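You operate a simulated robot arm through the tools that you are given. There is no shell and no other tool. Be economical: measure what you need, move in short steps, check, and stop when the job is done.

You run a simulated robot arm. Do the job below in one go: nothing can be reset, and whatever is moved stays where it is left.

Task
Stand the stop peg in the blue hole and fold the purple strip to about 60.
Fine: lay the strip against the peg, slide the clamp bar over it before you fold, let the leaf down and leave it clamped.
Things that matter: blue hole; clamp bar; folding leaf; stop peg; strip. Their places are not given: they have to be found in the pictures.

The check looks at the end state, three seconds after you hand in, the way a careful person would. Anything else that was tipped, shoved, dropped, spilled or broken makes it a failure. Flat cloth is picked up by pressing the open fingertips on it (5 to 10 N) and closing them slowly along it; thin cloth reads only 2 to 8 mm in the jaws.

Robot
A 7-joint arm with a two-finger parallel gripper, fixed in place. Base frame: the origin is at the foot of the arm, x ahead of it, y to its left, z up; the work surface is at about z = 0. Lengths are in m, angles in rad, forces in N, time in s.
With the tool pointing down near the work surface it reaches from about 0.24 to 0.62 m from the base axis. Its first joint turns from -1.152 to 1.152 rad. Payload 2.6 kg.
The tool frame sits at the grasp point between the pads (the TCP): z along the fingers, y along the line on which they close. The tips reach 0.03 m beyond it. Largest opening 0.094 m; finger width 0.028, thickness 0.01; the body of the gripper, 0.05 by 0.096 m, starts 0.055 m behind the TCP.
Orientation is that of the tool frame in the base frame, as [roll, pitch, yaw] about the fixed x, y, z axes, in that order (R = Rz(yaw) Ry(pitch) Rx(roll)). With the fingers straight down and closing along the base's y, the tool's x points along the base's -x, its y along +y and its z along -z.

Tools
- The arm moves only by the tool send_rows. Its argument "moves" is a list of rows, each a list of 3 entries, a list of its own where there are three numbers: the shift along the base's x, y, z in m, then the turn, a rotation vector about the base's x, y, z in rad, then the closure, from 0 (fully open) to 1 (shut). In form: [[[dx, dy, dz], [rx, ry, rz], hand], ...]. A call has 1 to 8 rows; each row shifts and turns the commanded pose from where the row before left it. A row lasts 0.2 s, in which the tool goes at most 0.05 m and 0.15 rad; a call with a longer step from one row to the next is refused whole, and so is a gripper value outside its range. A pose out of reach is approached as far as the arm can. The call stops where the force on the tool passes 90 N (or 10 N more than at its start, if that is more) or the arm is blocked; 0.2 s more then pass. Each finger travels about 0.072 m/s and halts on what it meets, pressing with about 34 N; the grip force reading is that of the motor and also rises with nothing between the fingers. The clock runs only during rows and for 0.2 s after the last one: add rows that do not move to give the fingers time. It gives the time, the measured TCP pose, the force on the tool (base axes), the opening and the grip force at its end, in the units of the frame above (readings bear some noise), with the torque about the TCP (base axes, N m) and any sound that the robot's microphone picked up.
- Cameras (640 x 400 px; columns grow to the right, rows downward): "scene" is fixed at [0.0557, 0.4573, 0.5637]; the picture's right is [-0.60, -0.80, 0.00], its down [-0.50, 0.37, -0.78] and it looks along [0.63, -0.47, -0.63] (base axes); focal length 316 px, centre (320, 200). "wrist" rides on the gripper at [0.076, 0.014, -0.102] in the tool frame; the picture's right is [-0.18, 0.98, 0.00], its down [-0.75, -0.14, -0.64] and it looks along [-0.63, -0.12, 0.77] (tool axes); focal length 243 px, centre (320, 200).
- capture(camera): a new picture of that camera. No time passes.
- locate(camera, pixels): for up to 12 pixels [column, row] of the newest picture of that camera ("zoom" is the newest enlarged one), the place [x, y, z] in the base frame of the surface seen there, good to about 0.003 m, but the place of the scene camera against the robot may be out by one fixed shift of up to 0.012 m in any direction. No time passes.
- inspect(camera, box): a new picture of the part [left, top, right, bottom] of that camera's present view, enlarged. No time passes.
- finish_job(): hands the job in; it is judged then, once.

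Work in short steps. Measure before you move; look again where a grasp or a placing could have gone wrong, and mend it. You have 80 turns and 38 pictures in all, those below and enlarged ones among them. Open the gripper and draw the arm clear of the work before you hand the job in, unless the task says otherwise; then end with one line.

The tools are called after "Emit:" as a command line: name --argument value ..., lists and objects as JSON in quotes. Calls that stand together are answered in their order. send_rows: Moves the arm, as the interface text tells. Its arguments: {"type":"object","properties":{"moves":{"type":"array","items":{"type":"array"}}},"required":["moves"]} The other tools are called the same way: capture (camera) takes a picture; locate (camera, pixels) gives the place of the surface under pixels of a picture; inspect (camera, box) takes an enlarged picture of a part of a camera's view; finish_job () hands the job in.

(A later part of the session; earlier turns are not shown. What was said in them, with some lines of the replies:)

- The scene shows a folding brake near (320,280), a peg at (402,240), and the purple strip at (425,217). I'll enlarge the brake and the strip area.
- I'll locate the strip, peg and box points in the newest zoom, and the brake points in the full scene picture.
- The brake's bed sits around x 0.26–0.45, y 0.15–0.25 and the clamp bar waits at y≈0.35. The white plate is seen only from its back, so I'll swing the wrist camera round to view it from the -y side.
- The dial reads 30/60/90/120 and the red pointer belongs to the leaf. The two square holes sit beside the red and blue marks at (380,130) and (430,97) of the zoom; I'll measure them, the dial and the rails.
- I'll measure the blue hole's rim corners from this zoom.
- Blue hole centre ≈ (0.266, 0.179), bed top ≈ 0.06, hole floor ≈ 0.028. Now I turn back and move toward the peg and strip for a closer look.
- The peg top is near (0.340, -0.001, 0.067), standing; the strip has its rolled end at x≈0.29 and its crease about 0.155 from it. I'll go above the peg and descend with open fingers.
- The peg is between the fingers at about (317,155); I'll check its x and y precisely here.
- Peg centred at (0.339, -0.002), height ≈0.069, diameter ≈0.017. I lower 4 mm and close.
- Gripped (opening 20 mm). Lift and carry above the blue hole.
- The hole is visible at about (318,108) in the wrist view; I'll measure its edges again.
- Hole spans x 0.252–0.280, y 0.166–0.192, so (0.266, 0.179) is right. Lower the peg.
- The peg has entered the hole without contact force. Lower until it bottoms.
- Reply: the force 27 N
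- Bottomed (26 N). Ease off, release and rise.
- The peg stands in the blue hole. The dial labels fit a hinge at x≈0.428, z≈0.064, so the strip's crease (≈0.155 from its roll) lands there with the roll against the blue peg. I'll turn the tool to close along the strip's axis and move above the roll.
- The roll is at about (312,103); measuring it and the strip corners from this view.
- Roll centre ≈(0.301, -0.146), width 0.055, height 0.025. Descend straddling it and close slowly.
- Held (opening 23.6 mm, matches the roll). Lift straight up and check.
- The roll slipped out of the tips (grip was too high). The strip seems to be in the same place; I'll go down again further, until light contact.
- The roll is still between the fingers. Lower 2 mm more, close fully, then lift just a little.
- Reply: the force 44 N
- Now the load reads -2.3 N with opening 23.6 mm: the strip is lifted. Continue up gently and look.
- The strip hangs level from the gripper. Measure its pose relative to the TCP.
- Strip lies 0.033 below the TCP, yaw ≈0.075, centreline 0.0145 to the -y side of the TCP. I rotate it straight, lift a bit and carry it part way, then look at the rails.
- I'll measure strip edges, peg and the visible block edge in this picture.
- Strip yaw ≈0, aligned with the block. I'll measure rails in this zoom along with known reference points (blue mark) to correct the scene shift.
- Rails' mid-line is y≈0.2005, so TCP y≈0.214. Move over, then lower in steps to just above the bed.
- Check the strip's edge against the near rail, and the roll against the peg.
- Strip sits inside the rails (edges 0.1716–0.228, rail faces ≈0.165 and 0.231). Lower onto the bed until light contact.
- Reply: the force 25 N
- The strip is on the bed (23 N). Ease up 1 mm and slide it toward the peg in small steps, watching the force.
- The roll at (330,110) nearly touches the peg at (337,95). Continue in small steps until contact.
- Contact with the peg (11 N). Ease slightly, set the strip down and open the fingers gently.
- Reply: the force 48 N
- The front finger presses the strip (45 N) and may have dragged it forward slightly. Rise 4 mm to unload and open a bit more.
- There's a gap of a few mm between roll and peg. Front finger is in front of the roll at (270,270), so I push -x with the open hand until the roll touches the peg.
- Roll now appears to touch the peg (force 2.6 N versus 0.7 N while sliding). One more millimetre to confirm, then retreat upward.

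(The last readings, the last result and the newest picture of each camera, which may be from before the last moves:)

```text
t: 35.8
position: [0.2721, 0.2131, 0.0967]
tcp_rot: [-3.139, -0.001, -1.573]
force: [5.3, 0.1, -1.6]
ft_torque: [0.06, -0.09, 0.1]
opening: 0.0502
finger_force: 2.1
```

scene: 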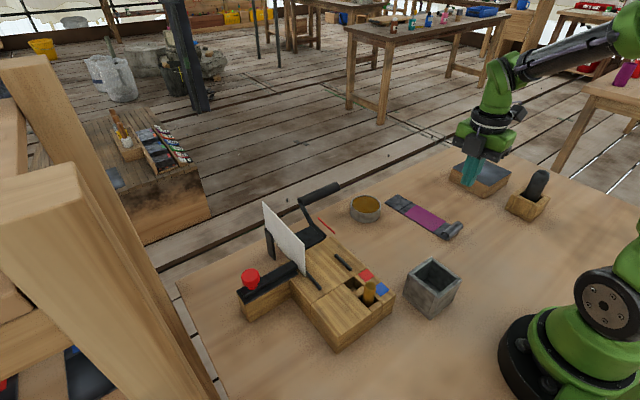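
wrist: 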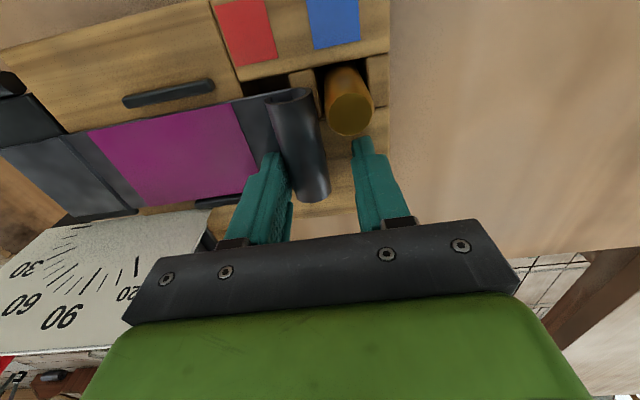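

Contact confirmed at 5 N. Back off, rise clear, and move toward the clamp bar's knob.

Emit:
send_rows --moves '[[[0.004, 0, 0.001], [0, 0, 0], 0.5], [[0, 0, 0.04], [0, 0, 0], 0.5], [[0, 0, 0.045], [0, 0, 0], 0.5], [[0, 0, 0.045], [0, 0, 0], 0.5], [[0.03, 0.03, 0.02], [0, 0, 0], 0.5], [[0.035, 0.03, 0.02], [0, 0, 0], 0.5], [[0.035, 0.03, 0], [0, 0, 0], 0.5], [[0.02, 0.03, 0], [0, 0, 0], 0.5]]'

Emit:
capture --camera "wrist"

Emit:
inspect --camera "scene" --box '[230, 160, 410, 340]'

```text
refused: row 6 steps farther than a row can; nothing moved
```

```text
9 pictures are left
```

wrist: 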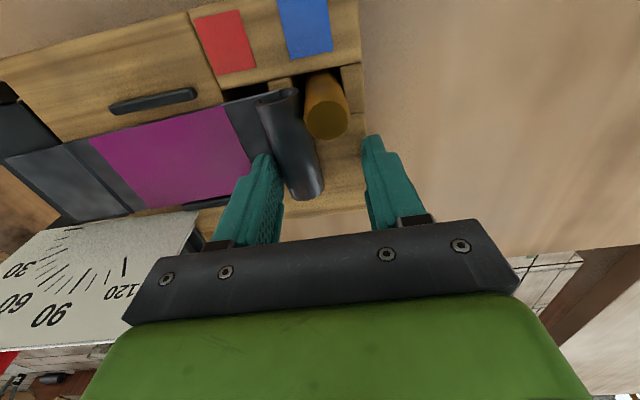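

```text
2.22 times, centred on (320, 250) of scene
```

zoom: 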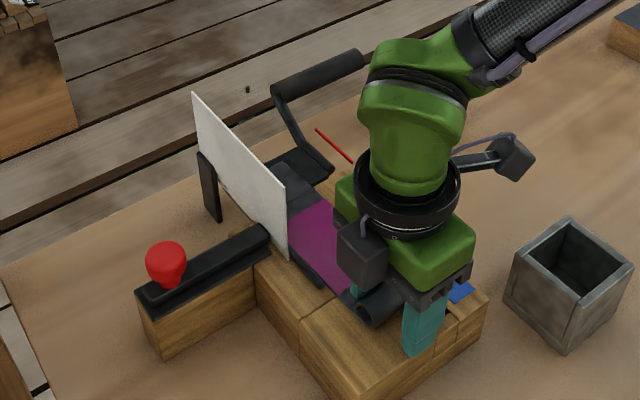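

The move was refused for a too-long step. I'll use this zoom to measure the knob, bar and plate, and resend smaller steps.

Emit:
locate --camera "zoom" --pixels '[[165, 255], [148, 262], [184, 262], [172, 285], [150, 298], [137, 298], [160, 355], [268, 245], [262, 230], [286, 255], [200, 240], [260, 250]]'

Emit:
send_rows --moves '[[[0.004, 0, 0.001], [0, 0, 0], 0.5], [[0, 0, 0.04], [0, 0, 0], 0.5], [[0, 0, 0.045], [0, 0, 0], 0.5], [[0, 0, 0.045], [0, 0, 0], 0.5], [[0.03, 0.03, 0.01], [0, 0, 0], 0.5], [[0.03, 0.03, 0.01], [0, 0, 0], 0.5], [[0.035, 0.03, 0], [0, 0, 0], 0.5], [[0.03, 0.03, 0], [0, 0, 0], 0.5]]'

Emit:
capture --camera "wrist"

```text
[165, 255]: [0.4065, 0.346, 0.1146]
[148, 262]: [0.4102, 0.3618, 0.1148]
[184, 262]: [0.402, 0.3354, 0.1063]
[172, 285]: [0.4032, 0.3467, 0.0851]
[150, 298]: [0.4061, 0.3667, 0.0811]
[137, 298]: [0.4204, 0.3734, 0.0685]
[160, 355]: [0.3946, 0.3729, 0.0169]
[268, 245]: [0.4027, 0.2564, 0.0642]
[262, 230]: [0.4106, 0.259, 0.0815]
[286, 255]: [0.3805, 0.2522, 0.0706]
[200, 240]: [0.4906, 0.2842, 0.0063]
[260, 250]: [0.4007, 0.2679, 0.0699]
```

```text
t: 37.6
position: [0.3994, 0.3331, 0.2489]
tcp_rot: [3.141, -0.004, -1.573]
force: [0.1, 0.3, 0.4]
ft_torque: [-0.01, -0.01, 0.01]
opening: 0.047
finger_force: 0.1
```

```text
7 pictures are left
```

wrist: 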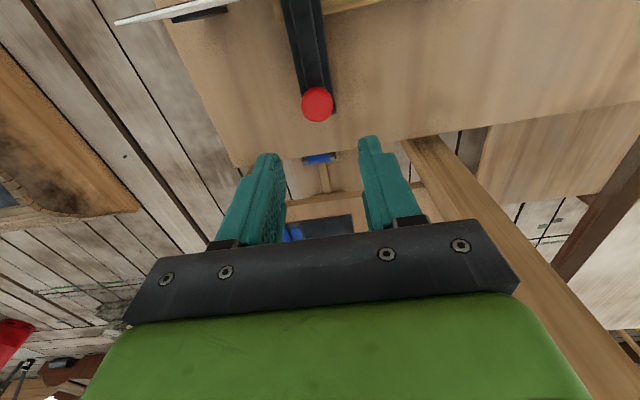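

Measure knob, bar, and plate in this view.

Emit:
locate --camera "wrist" --pixels '[[317, 100], [303, 104], [332, 104], [317, 118], [317, 90], [118, 22], [180, 8], [238, 2], [222, 10], [285, 10], [320, 10], [305, 70]]'

```text
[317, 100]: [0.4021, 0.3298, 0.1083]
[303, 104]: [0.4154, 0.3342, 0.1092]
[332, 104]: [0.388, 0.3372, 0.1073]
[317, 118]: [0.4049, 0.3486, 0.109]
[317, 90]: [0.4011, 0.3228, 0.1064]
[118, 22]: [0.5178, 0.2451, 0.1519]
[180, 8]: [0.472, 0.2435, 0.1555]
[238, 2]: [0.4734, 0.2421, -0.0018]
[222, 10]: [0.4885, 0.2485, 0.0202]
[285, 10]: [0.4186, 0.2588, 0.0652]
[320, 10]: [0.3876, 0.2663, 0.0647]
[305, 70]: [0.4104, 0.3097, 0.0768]
```

Knob centre ≈(0.402, 0.335), top z 0.108, back at y≈0.349. I'll close the fingers and lower them behind the knob.

Emit:
send_rows --moves '[[[0.0025, 0.03, 0], [0, 0, 0], 1], [[0, 0.01, -0.02], [0, 0, 0], 1], [[0, 0, -0.04], [0, 0, 0], 1], [[0, 0, -0.04], [0, 0, 0], 1], [[0, 0, -0.025], [0, 0, 0], 1], [[0, 0, -0.008], [0, 0, 0], 1], [[0, 0, 0], [0, 0, 0], 1]]'

Emit:
send_rows --moves '[[[0, -0.008, 0], [0, 0, 0], 1], [[0, -0.008, 0], [0, 0, 0], 1], [[0, -0.008, 0], [0, 0, 0], 1], [[0, 0, 0], [0, 0, 0], 1]]'

```text
t: 39.2
position: [0.4012, 0.3724, 0.1152]
tcp_rot: [3.14, -0.001, -1.571]
force: [-1.2, -0.4, 1.0]
ft_torque: [0.0, -0.03, 0.01]
opening: 0.0001
finger_force: 33.4
```

```text
t: 40.2
position: [0.4021, 0.3493, 0.1154]
tcp_rot: [-3.141, -0.001, -1.571]
force: [0.0, 1.3, -0.6]
ft_torque: [-0.02, -0.02, 0.02]
opening: 0.0
finger_force: 32.7
```

Knob is being pushed with ~1.3 N. Continue in steps, stopping short to check.

Emit:
send_rows --moves '[[[0, -0.01, 0], [0, 0, 0], 1], [[0, -0.01, 0], [0, 0, 0], 1], [[0, -0.01, 0], [0, 0, 0], 1], [[0, -0.01, 0], [0, 0, 0], 1], [[0, 0, 0], [0, 0, 0], 1]]'

Emit:
inspect --camera "scene" --box '[230, 170, 410, 340]'

```text
t: 41.4
position: [0.4036, 0.308, 0.1146]
tcp_rot: [3.14, -0.001, -1.572]
force: [0.3, 0.9, 0.1]
ft_torque: [0.0, 0.0, 0.03]
opening: 0.0
finger_force: 32.9
```

```text
2.35 times, centred on (320, 255) of scene
```

zoom: 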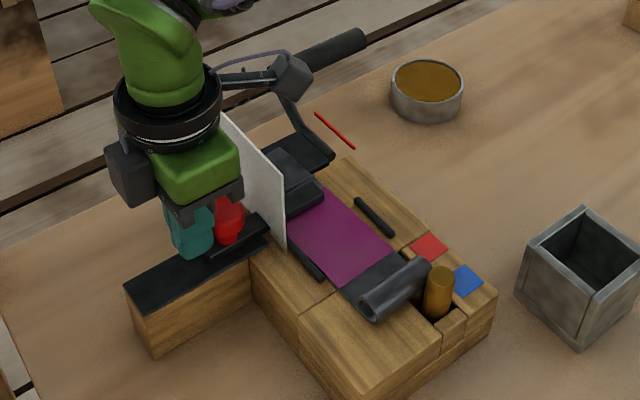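

The bar is sliding under the dial plate and over the strip. Front end is about at mid-strip; continue in small steps until it covers the width or stops.

Emit:
send_rows --moves '[[[0, -0.007, 0], [0, 0, 0], 1], [[0, -0.007, 0], [0, 0, 0], 1], [[0, -0.005, 0], [0, 0, 0], 1], [[0, 0, 0], [0, 0, 0], 1]]'

```text
t: 42.4
position: [0.4026, 0.2894, 0.1165]
tcp_rot: [-3.141, -0.001, -1.575]
force: [0.4, 0.4, 0.2]
ft_torque: [0.04, 0.0, -0.02]
opening: 0.0
finger_force: 32.9
```

Emit:
send_rows --moves '[[[0, -0.004, 0], [0, 0, 0], 1], [[0, -0.004, 0], [0, 0, 0], 1], [[0, 0, 0], [0, 0, 0], 1]]'

Emit:
inspect --camera "scene" --box '[230, 170, 410, 340]'

```text
t: 43.2
position: [0.4017, 0.2829, 0.1149]
tcp_rot: [-3.142, 0.003, -1.574]
force: [2.1, 6.5, -1.7]
ft_torque: [0.09, -0.01, 0.08]
opening: 0.0
finger_force: 33.1
```

```text
2.35 times, centred on (320, 255) of scene
```

zoom: 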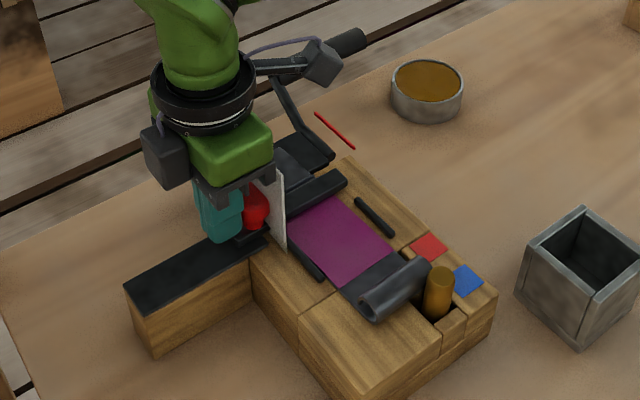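

Resistance rose to 6.5 N and the bar's end at (345,180) is past the strip's far edge: it's at its stop. Push a last 2 mm to confirm, then retreat.

Emit:
send_rows --moves '[[[0, -0.002, 0], [0, 0, 0], 1], [[0, 0, 0], [0, 0, 0], 1]]'

```text
t: 43.8
position: [0.4014, 0.282, 0.1164]
tcp_rot: [-3.14, 0.007, -1.569]
force: [5.5, 23.6, -6.0]
ft_torque: [0.42, -0.17, 0.14]
opening: 0.0
finger_force: 33.0
```

The clamp is at its stop (23 N). Back off, rise, and move over toward the leaf's handle.

Emit:
send_rows --moves '[[[0, 0.006, 0], [0, 0, 0], 1], [[0, 0, 0.045], [0, 0, 0], 1], [[0, 0, 0.045], [0, 0, 0], 1], [[0, 0, 0.04], [0, 0, 0], 1], [[0.02, -0.04, 0], [0, 0, 0], 0.6], [[0.02, -0.04, 0], [0, 0, 0], 0.5], [[0.02, -0.04, 0], [0, 0, 0], 0.5], [[0.02, -0.04, 0], [0, 0, 0], 0.5]]'

Emit:
send_rows --moves '[[[0.02, -0.036, 0], [0, 0, 0], 0.5], [[0.02, -0.02, -0.02], [0, 0, 0], 0.5], [[0, 0, -0.02], [0, 0, 0], 0.5], [[0, 0, 0], [0, 0, 0], 0.5]]'

Emit:
capture --camera "wrist"

```text
t: 45.6
position: [0.4821, 0.1237, 0.246]
tcp_rot: [3.14, -0.001, -1.573]
force: [0.2, -0.3, -0.7]
ft_torque: [-0.02, 0.0, 0.0]
opening: 0.047
finger_force: 0.1
```

```text
t: 46.6
position: [0.522, 0.0682, 0.2038]
tcp_rot: [-3.141, 0.001, -1.573]
force: [0.8, -1.1, 0.4]
ft_torque: [0.0, 0.07, 0.0]
opening: 0.0468
finger_force: 0.1
```

```text
4 pictures are left
```

wrist: 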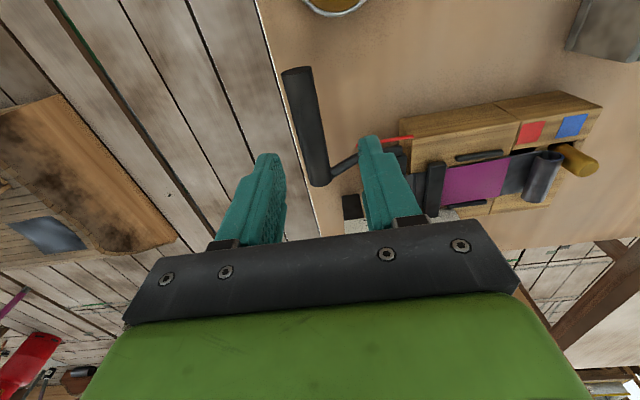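

Measure the handle tube and the peg and strip positions from here.

Emit:
locate --camera "wrist" --pixels '[[296, 75], [303, 110], [310, 140], [318, 175], [291, 110], [316, 110], [328, 185], [405, 138], [385, 140], [590, 163], [435, 165], [345, 165]]'

```text
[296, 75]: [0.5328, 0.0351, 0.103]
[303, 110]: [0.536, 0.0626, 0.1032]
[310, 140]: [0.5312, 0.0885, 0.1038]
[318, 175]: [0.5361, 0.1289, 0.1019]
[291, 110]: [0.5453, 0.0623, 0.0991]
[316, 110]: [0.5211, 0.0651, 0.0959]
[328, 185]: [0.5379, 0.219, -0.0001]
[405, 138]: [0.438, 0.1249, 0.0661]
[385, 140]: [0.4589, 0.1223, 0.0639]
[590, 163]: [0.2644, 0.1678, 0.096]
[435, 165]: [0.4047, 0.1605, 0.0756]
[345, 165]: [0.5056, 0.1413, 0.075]
```

Handle tube centred at x≈0.534, z≈0.092, diameter ≈0.024, y 0.03–0.135. Descend over it at y≈0.08 and grip.

Emit:
send_rows --moves '[[[0.012, 0.01, -0.03], [0, 0, 0], 0.4], [[0, 0, -0.04], [0, 0, 0], 0.4], [[0, 0, -0.025], [0, 0, 0], 0.4], [[0, 0, -0.008], [0, 0, 0], 0.4], [[0, 0, 0], [0, 0, 0], 0.6], [[0, 0, 0], [0, 0, 0], 0.75], [[0, 0, 0], [0, 0, 0], 0.8], [[0, 0, 0], [0, 0, 0], 0.8]]'

```text
t: 48.4
position: [0.5342, 0.079, 0.103]
tcp_rot: [-3.137, 0.0, -1.572]
force: [14.7, 1.9, -3.4]
ft_torque: [0.3, -0.54, 0.11]
opening: 0.0256
finger_force: 45.4
```

Gripped (25.6 mm). The 14.7 N in x says the tube sits ~2 mm further out; I'll shift and lift along the arc about the hinge, first 20°.

Emit:
send_rows --moves '[[[0.002, 0, 0], [0, 0, 0], 0.8], [[-0.0025, 0, 0.0092], [0, 0, 0], 0.8], [[-0.0037, 0, 0.009], [0, 0, 0], 0.8], [[-0.0043, 0, 0.0087], [0, 0, 0], 0.8], [[-0.005, 0, 0.0082], [0, 0, 0], 0.8], [[0, 0, 0], [0, 0, 0], 0.8]]'

```text
t: 49.8
position: [0.5218, 0.0793, 0.1382]
tcp_rot: [3.141, -0.003, -1.573]
force: [8.4, -3.5, -1.6]
ft_torque: [-0.58, -0.5, 0.29]
opening: 0.0256
finger_force: 44.5
```

Following the arc with small forces. Continue to 40°.

Emit:
send_rows --moves '[[[-0.0057, 0, 0.0078], [0, 0, 0], 0.8], [[-0.0064, 0, 0.0072], [0, 0, 0], 0.8], [[-0.007, 0, 0.0067], [0, 0, 0], 0.8], [[-0.0075, 0, 0.006], [0, 0, 0], 0.8], [[0, 0, 0], [0, 0, 0], 0.8]]'

```text
t: 51.0
position: [0.4957, 0.0798, 0.1668]
tcp_rot: [-3.134, 0.002, -1.573]
force: [17.7, -4.5, 12.2]
ft_torque: [-0.45, -0.67, 0.25]
opening: 0.0253
finger_force: 45.0
```

Forces point radially outward, so the true radius is ~2 mm larger; I add that and go on to about 60°.

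Emit:
send_rows --moves '[[[-0.0075, 0, 0.0068], [0, 0, 0], 0.8], [[-0.0083, 0, 0.0052], [0, 0, 0], 0.8], [[-0.0088, 0, 0.0037], [0, 0, 0], 0.8], [[-0.0092, 0, 0.003], [0, 0, 0], 0.8], [[0, 0, 0], [0, 0, 0], 0.8]]'

Emit:
capture --camera "wrist"

```text
t: 52.2
position: [0.4599, 0.0802, 0.1839]
tcp_rot: [3.139, 0.002, -1.575]
force: [8.7, -4.9, 5.6]
ft_torque: [-0.27, -0.56, 0.32]
opening: 0.0255
finger_force: 45.1
```

```text
3 pictures are left
```

wrist: 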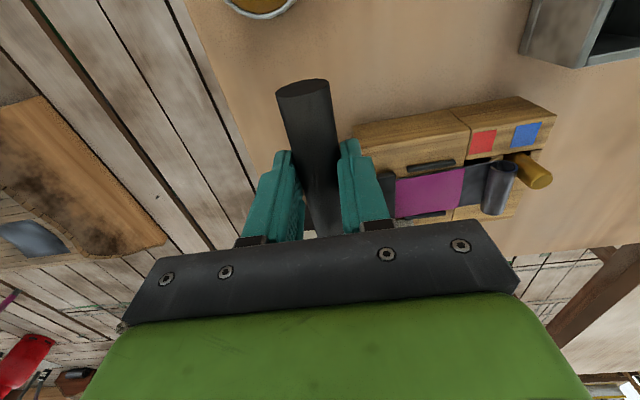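

Handle displacement (0.076 back, 0.081 up; chord 0.111 on r≈0.112) corresponds to ≈59.5° of leaf rotation. Now I let the leaf down along the same arc.

Emit:
send_rows --moves '[[[0, 0, 0], [0, 0, 0], 0.8], [[0.0092, 0, -0.003], [0, 0, 0], 0.8], [[0.0088, 0, -0.0037], [0, 0, 0], 0.8], [[0.0083, 0, -0.0052], [0, 0, 0], 0.8], [[0.0075, 0, -0.0063], [0, 0, 0], 0.8], [[0.008, 0, -0.006], [0, 0, 0], 0.8], [[0.007, 0, -0.0067], [0, 0, 0], 0.8], [[0.0064, 0, -0.0072], [0, 0, 0], 0.8]]'

Emit:
send_rows --moves '[[[0.0057, 0, -0.0078], [0, 0, 0], 0.8], [[0.005, 0, -0.0082], [0, 0, 0], 0.8], [[0.0043, 0, -0.0087], [0, 0, 0], 0.8], [[0.0037, 0, -0.009], [0, 0, 0], 0.8], [[0.0022, 0, -0.0088], [0, 0, 0], 0.8], [[0, 0, 0], [0, 0, 0], 0.8]]'

```text
t: 54.0
position: [0.5142, 0.0814, 0.1452]
tcp_rot: [3.141, -0.001, -1.575]
force: [-4.4, -0.4, -0.1]
ft_torque: [0.17, 0.51, 0.28]
opening: 0.0256
finger_force: 45.1
```

```text
t: 55.4
position: [0.5352, 0.08, 0.1063]
tcp_rot: [3.141, 0.003, -1.576]
force: [-32.0, -1.4, 34.2]
ft_torque: [-0.09, 0.69, 0.66]
opening: 0.026
finger_force: 45.7
```

The leaf has reached its lower stop (34 N). Release, rise and move to the viewpoint used earlier.

Emit:
send_rows --moves '[[[0, 0, 0.0015], [0, 0, 0], 0.7], [[0, 0, 0], [0, 0, 0], 0.55], [[0, 0, 0], [0, 0, 0], 0.4], [[0, 0, 0.04], [0, 0, 0], 0.4], [[0, 0, 0.045], [0, 0, 0], 0.4], [[-0.02, 0, 0.04], [0, 0, 0], 0.4], [[-0.03, 0, 0.03], [0, 0, -0.1], 0.4], [[-0.035, 0.0, 0.02], [0, 0, -0.1], 0.4]]'

Emit:
send_rows --moves '[[[-0.035, 0.005, 0], [0, 0, -0.1], 0.4], [[-0.035, 0.005, 0], [0, 0, -0.1], 0.4], [[-0.01, 0.0, 0], [0, 0, 0], 0.4], [[0, 0, 0], [0, 0, 0], 0.4]]'

Emit:
inspect --camera "wrist" --box '[210, 20, 450, 240]'

```text
t: 57.2
position: [0.451, 0.0804, 0.2799]
tcp_rot: [3.141, 0.001, -1.775]
force: [0.2, 0.3, -0.9]
ft_torque: [-0.04, -0.02, 0.01]
opening: 0.0562
finger_force: 0.0
```

```text
t: 58.2
position: [0.3702, 0.0896, 0.2791]
tcp_rot: [-3.141, 0.0, -1.975]
force: [0.1, 0.5, 0.1]
ft_torque: [0.04, 0.02, 0.01]
opening: 0.0564
finger_force: 0.0
```

```text
1.82 times, centred on (330, 130) of wrist
```

zoom: 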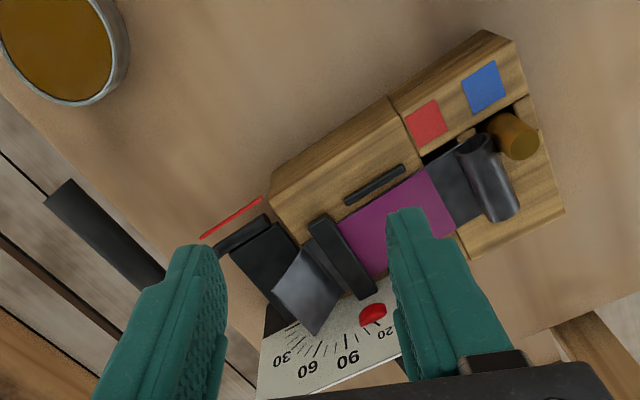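

The leaf is down and the strip's end stands folded. Measure the flap's corners and pointer.

Emit:
locate --camera "zoom" --pixels '[[308, 253], [338, 292], [314, 328], [276, 295], [292, 312], [308, 290], [325, 270], [316, 280], [300, 300], [285, 303], [302, 322], [323, 310]]'

Emit:
locate --camera "zoom" --pixels '[[262, 198], [202, 237], [265, 265], [240, 255], [60, 190], [345, 255], [372, 298], [515, 140], [485, 180], [498, 155], [500, 200], [400, 200]]'

```text
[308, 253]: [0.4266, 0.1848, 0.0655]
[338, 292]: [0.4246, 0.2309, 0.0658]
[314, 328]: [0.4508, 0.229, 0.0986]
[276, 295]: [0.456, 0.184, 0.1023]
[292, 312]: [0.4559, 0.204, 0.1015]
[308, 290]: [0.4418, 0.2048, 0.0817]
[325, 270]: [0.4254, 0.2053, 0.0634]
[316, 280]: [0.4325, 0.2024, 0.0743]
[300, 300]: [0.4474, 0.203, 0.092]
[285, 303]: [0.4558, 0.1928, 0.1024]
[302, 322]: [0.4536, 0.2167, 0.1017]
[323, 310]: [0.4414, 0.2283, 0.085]
```

```text
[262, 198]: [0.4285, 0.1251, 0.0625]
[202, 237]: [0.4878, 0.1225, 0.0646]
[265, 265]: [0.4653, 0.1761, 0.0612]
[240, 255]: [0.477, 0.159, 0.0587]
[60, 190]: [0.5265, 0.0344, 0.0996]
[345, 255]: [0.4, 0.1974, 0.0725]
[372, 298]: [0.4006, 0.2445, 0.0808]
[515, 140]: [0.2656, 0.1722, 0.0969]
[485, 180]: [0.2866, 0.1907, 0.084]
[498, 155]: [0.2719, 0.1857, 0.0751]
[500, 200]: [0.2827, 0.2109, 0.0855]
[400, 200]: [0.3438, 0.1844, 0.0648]
```

The flap stands at ≈51.5°, so it sprang back ≈8°. I need to fold again to about 69° on the leaf; go back to the handle.

Emit:
send_rows --moves '[[[0.035, -0.005, 0], [0, 0, 0.1], 0.4], [[0.035, -0.005, 0], [0, 0, 0.1], 0.4], [[0.035, 0, 0], [0, 0, 0.1], 0.4], [[0.035, 0, -0.02], [0, 0, 0.1], 0.4], [[0.026, 0, -0.03], [0, 0, 0], 0.4], [[0, 0, -0.04], [0, 0, 0], 0.4], [[0, 0, -0.02], [0, 0, 0], 0.4], [[0, 0, 0], [0, 0, 0], 0.4]]'

Emit:
send_rows --moves '[[[0, 0, -0.03], [0, 0, 0], 0.4], [[0, 0, -0.03], [0, 0, 0], 0.4], [[0, 0, -0.006], [0, 0, 0], 0.4], [[0, 0, 0], [0, 0, 0], 0.55], [[0, 0, 0], [0, 0, 0], 0.7], [[0, 0, 0], [0, 0, 0], 0.8], [[0, 0, 0], [0, 0, 0], 0.8]]'

```text
t: 60.0
position: [0.5392, 0.0794, 0.1688]
tcp_rot: [-3.141, 0.0, -1.574]
force: [-0.5, 0.2, 0.2]
ft_torque: [0.0, 0.0, -0.01]
opening: 0.0564
finger_force: 0.0
```

```text
t: 61.6
position: [0.5369, 0.0803, 0.1032]
tcp_rot: [3.138, 0.0, -1.576]
force: [-16.4, -3.1, 1.2]
ft_torque: [0.14, 0.2, 0.14]
opening: 0.0282
finger_force: 8.6
```

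Fingers are still closing and the tool sits ~2–3 mm too far out; correct that, then start the arc.

Emit:
send_rows --moves '[[[-0.0027, 0, 0], [0, 0, 0], 0.8], [[0, 0, 0], [0, 0, 0], 0.8], [[0, 0, 0], [0, 0, 0], 0.8]]'

Emit:
send_rows --moves '[[[-0.0025, 0, 0.0092], [0, 0, 0], 0.8], [[-0.0037, 0, 0.009], [0, 0, 0], 0.8], [[-0.0043, 0, 0.0087], [0, 0, 0], 0.8], [[-0.005, 0, 0.0082], [0, 0, 0], 0.8], [[-0.0052, 0, 0.0082], [0, 0, 0], 0.8], [[-0.0061, 0, 0.0076], [0, 0, 0], 0.8], [[-0.0068, 0, 0.0069], [0, 0, 0], 0.8], [[-0.0073, 0, 0.0062], [0, 0, 0], 0.8]]'

```text
t: 62.4
position: [0.5352, 0.0796, 0.1028]
tcp_rot: [-3.14, 0.001, -1.57]
force: [1.0, 1.6, -8.1]
ft_torque: [-0.16, -0.32, 0.14]
opening: 0.0255
finger_force: 44.7
```

```text
t: 64.2
position: [0.494, 0.0802, 0.169]
tcp_rot: [-3.138, 0.0, -1.572]
force: [12.5, 4.3, 6.0]
ft_torque: [-0.44, -0.66, 0.26]
opening: 0.0256
finger_force: 45.1
```

On the arc with small forces. Continue to ≈69°.

Emit:
send_rows --moves '[[[-0.0076, 0, 0.0063], [0, 0, 0], 0.8], [[-0.0083, 0, 0.0052], [0, 0, 0], 0.8], [[-0.0088, 0, 0.0037], [0, 0, 0], 0.8], [[-0.0092, 0, 0.003], [0, 0, 0], 0.8], [[-0.0098, 0, 0.0022], [0, 0, 0], 0.8], [[-0.0094, 0, 0.0011], [0, 0, 0], 0.8], [[0, 0, 0], [0, 0, 0], 0.8]]'

```text
t: 65.8
position: [0.4397, 0.079, 0.1897]
tcp_rot: [-3.141, -0.001, -1.575]
force: [6.2, -1.4, 4.9]
ft_torque: [-0.4, -0.55, 0.3]
opening: 0.0254
finger_force: 45.3
```

Chord 0.129 on r≈0.112 gives ≈70°. Let the leaf down along the arc.

Emit:
send_rows --moves '[[[0.0094, 0, -0.0011], [0, 0, 0], 0.8], [[0.0098, 0, -0.0022], [0, 0, 0], 0.8], [[0.0092, 0, -0.003], [0, 0, 0], 0.8], [[0.0088, 0, -0.0037], [0, 0, 0], 0.8], [[0.0083, 0, -0.0052], [0, 0, 0], 0.8], [[0.0076, 0, -0.0063], [0, 0, 0], 0.8], [[0.0073, 0, -0.0062], [0, 0, 0], 0.8], [[0.0068, 0, -0.0069], [0, 0, 0], 0.8]]'

Emit:
send_rows --moves '[[[0.0061, 0, -0.0076], [0, 0, 0], 0.8], [[0.0052, 0, -0.0082], [0, 0, 0], 0.8], [[0.005, 0, -0.0082], [0, 0, 0], 0.8], [[0.0043, 0, -0.0087], [0, 0, 0], 0.8], [[0.0037, 0, -0.009], [0, 0, 0], 0.8], [[0.0025, 0, -0.007], [0, 0, 0], 0.8], [[0, 0, 0], [0, 0, 0], 0.8]]'

```text
t: 67.6
position: [0.5073, 0.0812, 0.1539]
tcp_rot: [3.14, -0.001, -1.573]
force: [-3.7, 0.6, 0.6]
ft_torque: [0.13, 0.52, 0.31]
opening: 0.0256
finger_force: 45.2
```

```text
t: 69.2
position: [0.5354, 0.08, 0.1046]
tcp_rot: [3.138, -0.001, -1.574]
force: [-8.3, -0.8, 0.9]
ft_torque: [-0.04, 0.46, 0.24]
opening: 0.0254
finger_force: 45.2
```

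Lower the last bit, release, and return to the viewpoint.

Emit:
send_rows --moves '[[[0, 0, -0.002], [0, 0, 0], 0.8], [[0, 0, 0], [0, 0, 0], 0.7], [[0, 0, 0], [0, 0, 0], 0.55], [[0, 0, 0], [0, 0, 0], 0.4], [[0, 0, 0.04], [0, 0, 0], 0.4], [[0, 0, 0.045], [0, 0, 0], 0.4], [[-0.02, 0, 0.04], [0, 0, 0], 0.4], [[-0.03, 0, 0.03], [0, 0, -0.1], 0.4]]'

Emit:
send_rows --moves '[[[-0.035, 0, 0.02], [0, 0, -0.1], 0.4], [[-0.035, 0.005, 0], [0, 0, -0.1], 0.4], [[-0.035, 0.005, 0], [0, 0, -0.1], 0.4], [[-0.01, 0, 0], [0, 0, 0], 0.4], [[0, 0, 0], [0, 0, 0], 0.4]]'

Emit:
inspect --camera "wrist" --box '[210, 20, 450, 240]'

```text
t: 71.0
position: [0.485, 0.0799, 0.2593]
tcp_rot: [3.142, 0.001, -1.673]
force: [-0.2, -0.2, 0.2]
ft_torque: [-0.03, 0.0, 0.03]
opening: 0.0564
finger_force: 0.0
```

```text
t: 72.2
position: [0.3675, 0.0909, 0.279]
tcp_rot: [3.141, 0.001, -1.974]
force: [-0.1, 0.6, -0.6]
ft_torque: [0.0, -0.01, -0.01]
opening: 0.0565
finger_force: 0.1
```

```text
1.82 times, centred on (330, 130) of wrist
```

zoom: 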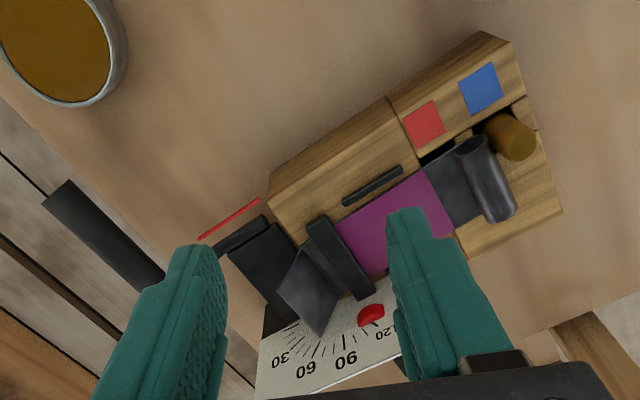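

Emit:
locate --camera "zoom" --pixels '[[304, 252], [335, 290], [318, 330], [281, 294], [298, 310], [310, 288], [322, 270], [290, 303], [308, 320], [304, 299], [316, 280], [318, 276]]'

Emit:
locate --camera "zoom" --pixels '[[200, 237], [262, 198], [512, 138], [482, 130], [484, 150], [488, 165], [492, 180], [470, 170], [500, 135], [265, 265]]'

```text
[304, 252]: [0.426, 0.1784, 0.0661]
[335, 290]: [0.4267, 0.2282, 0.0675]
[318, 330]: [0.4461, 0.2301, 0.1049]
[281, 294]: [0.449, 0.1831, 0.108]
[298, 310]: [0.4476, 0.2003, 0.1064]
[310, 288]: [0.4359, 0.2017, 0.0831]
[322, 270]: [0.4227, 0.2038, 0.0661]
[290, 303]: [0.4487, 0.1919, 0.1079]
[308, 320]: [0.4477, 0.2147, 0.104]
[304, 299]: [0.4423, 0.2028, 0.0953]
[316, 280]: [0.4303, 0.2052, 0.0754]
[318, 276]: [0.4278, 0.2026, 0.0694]
```

```text
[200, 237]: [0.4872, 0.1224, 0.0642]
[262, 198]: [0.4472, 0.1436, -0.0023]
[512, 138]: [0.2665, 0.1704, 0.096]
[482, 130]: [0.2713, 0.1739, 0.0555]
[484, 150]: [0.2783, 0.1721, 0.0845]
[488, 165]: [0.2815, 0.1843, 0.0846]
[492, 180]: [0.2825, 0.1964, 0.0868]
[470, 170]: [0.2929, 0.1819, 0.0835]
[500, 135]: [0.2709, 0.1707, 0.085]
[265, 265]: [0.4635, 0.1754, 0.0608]
```

The flap now stands at ≈61°, the leaf is down, the bar is over the strip and the roll touches the peg. Open the hand, draw clear and hand in.

Emit:
send_rows --moves '[[[0, -0.03, 0.02], [0, 0, 0], 0], [[0, -0.04, 0.02], [0, 0, 0], 0], [[0, -0.04, 0], [0, 0, 0], 0], [[0, 0, 0], [0, 0, 0], 0]]'

Emit:
inspect --camera "scene" --box '[230, 160, 470, 340]'

```text
t: 73.2
position: [0.3701, -0.0191, 0.3198]
tcp_rot: [-3.142, 0.0, -1.974]
force: [0.7, 0.0, -0.2]
ft_torque: [0.04, 0.0, 0.0]
opening: 0.0941
finger_force: 0.0
```

```text
2.22 times, centred on (350, 250) of scene
```

zoom: 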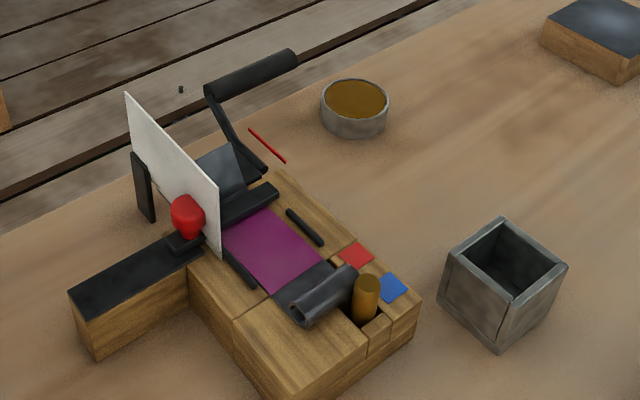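

The final picture shows everything in place: peg at (366,300) in the blue hole, roll against it, bar across, leaf down. Handing in.

Emit:
finish_job

```text
The job is handed in.
```

The job is handed in: the peg stands in the blue hole, and the purple strip lies against it, clamped and folded to about 61° by measurement. The leaf is down, and the gripper is open and clear of the work.
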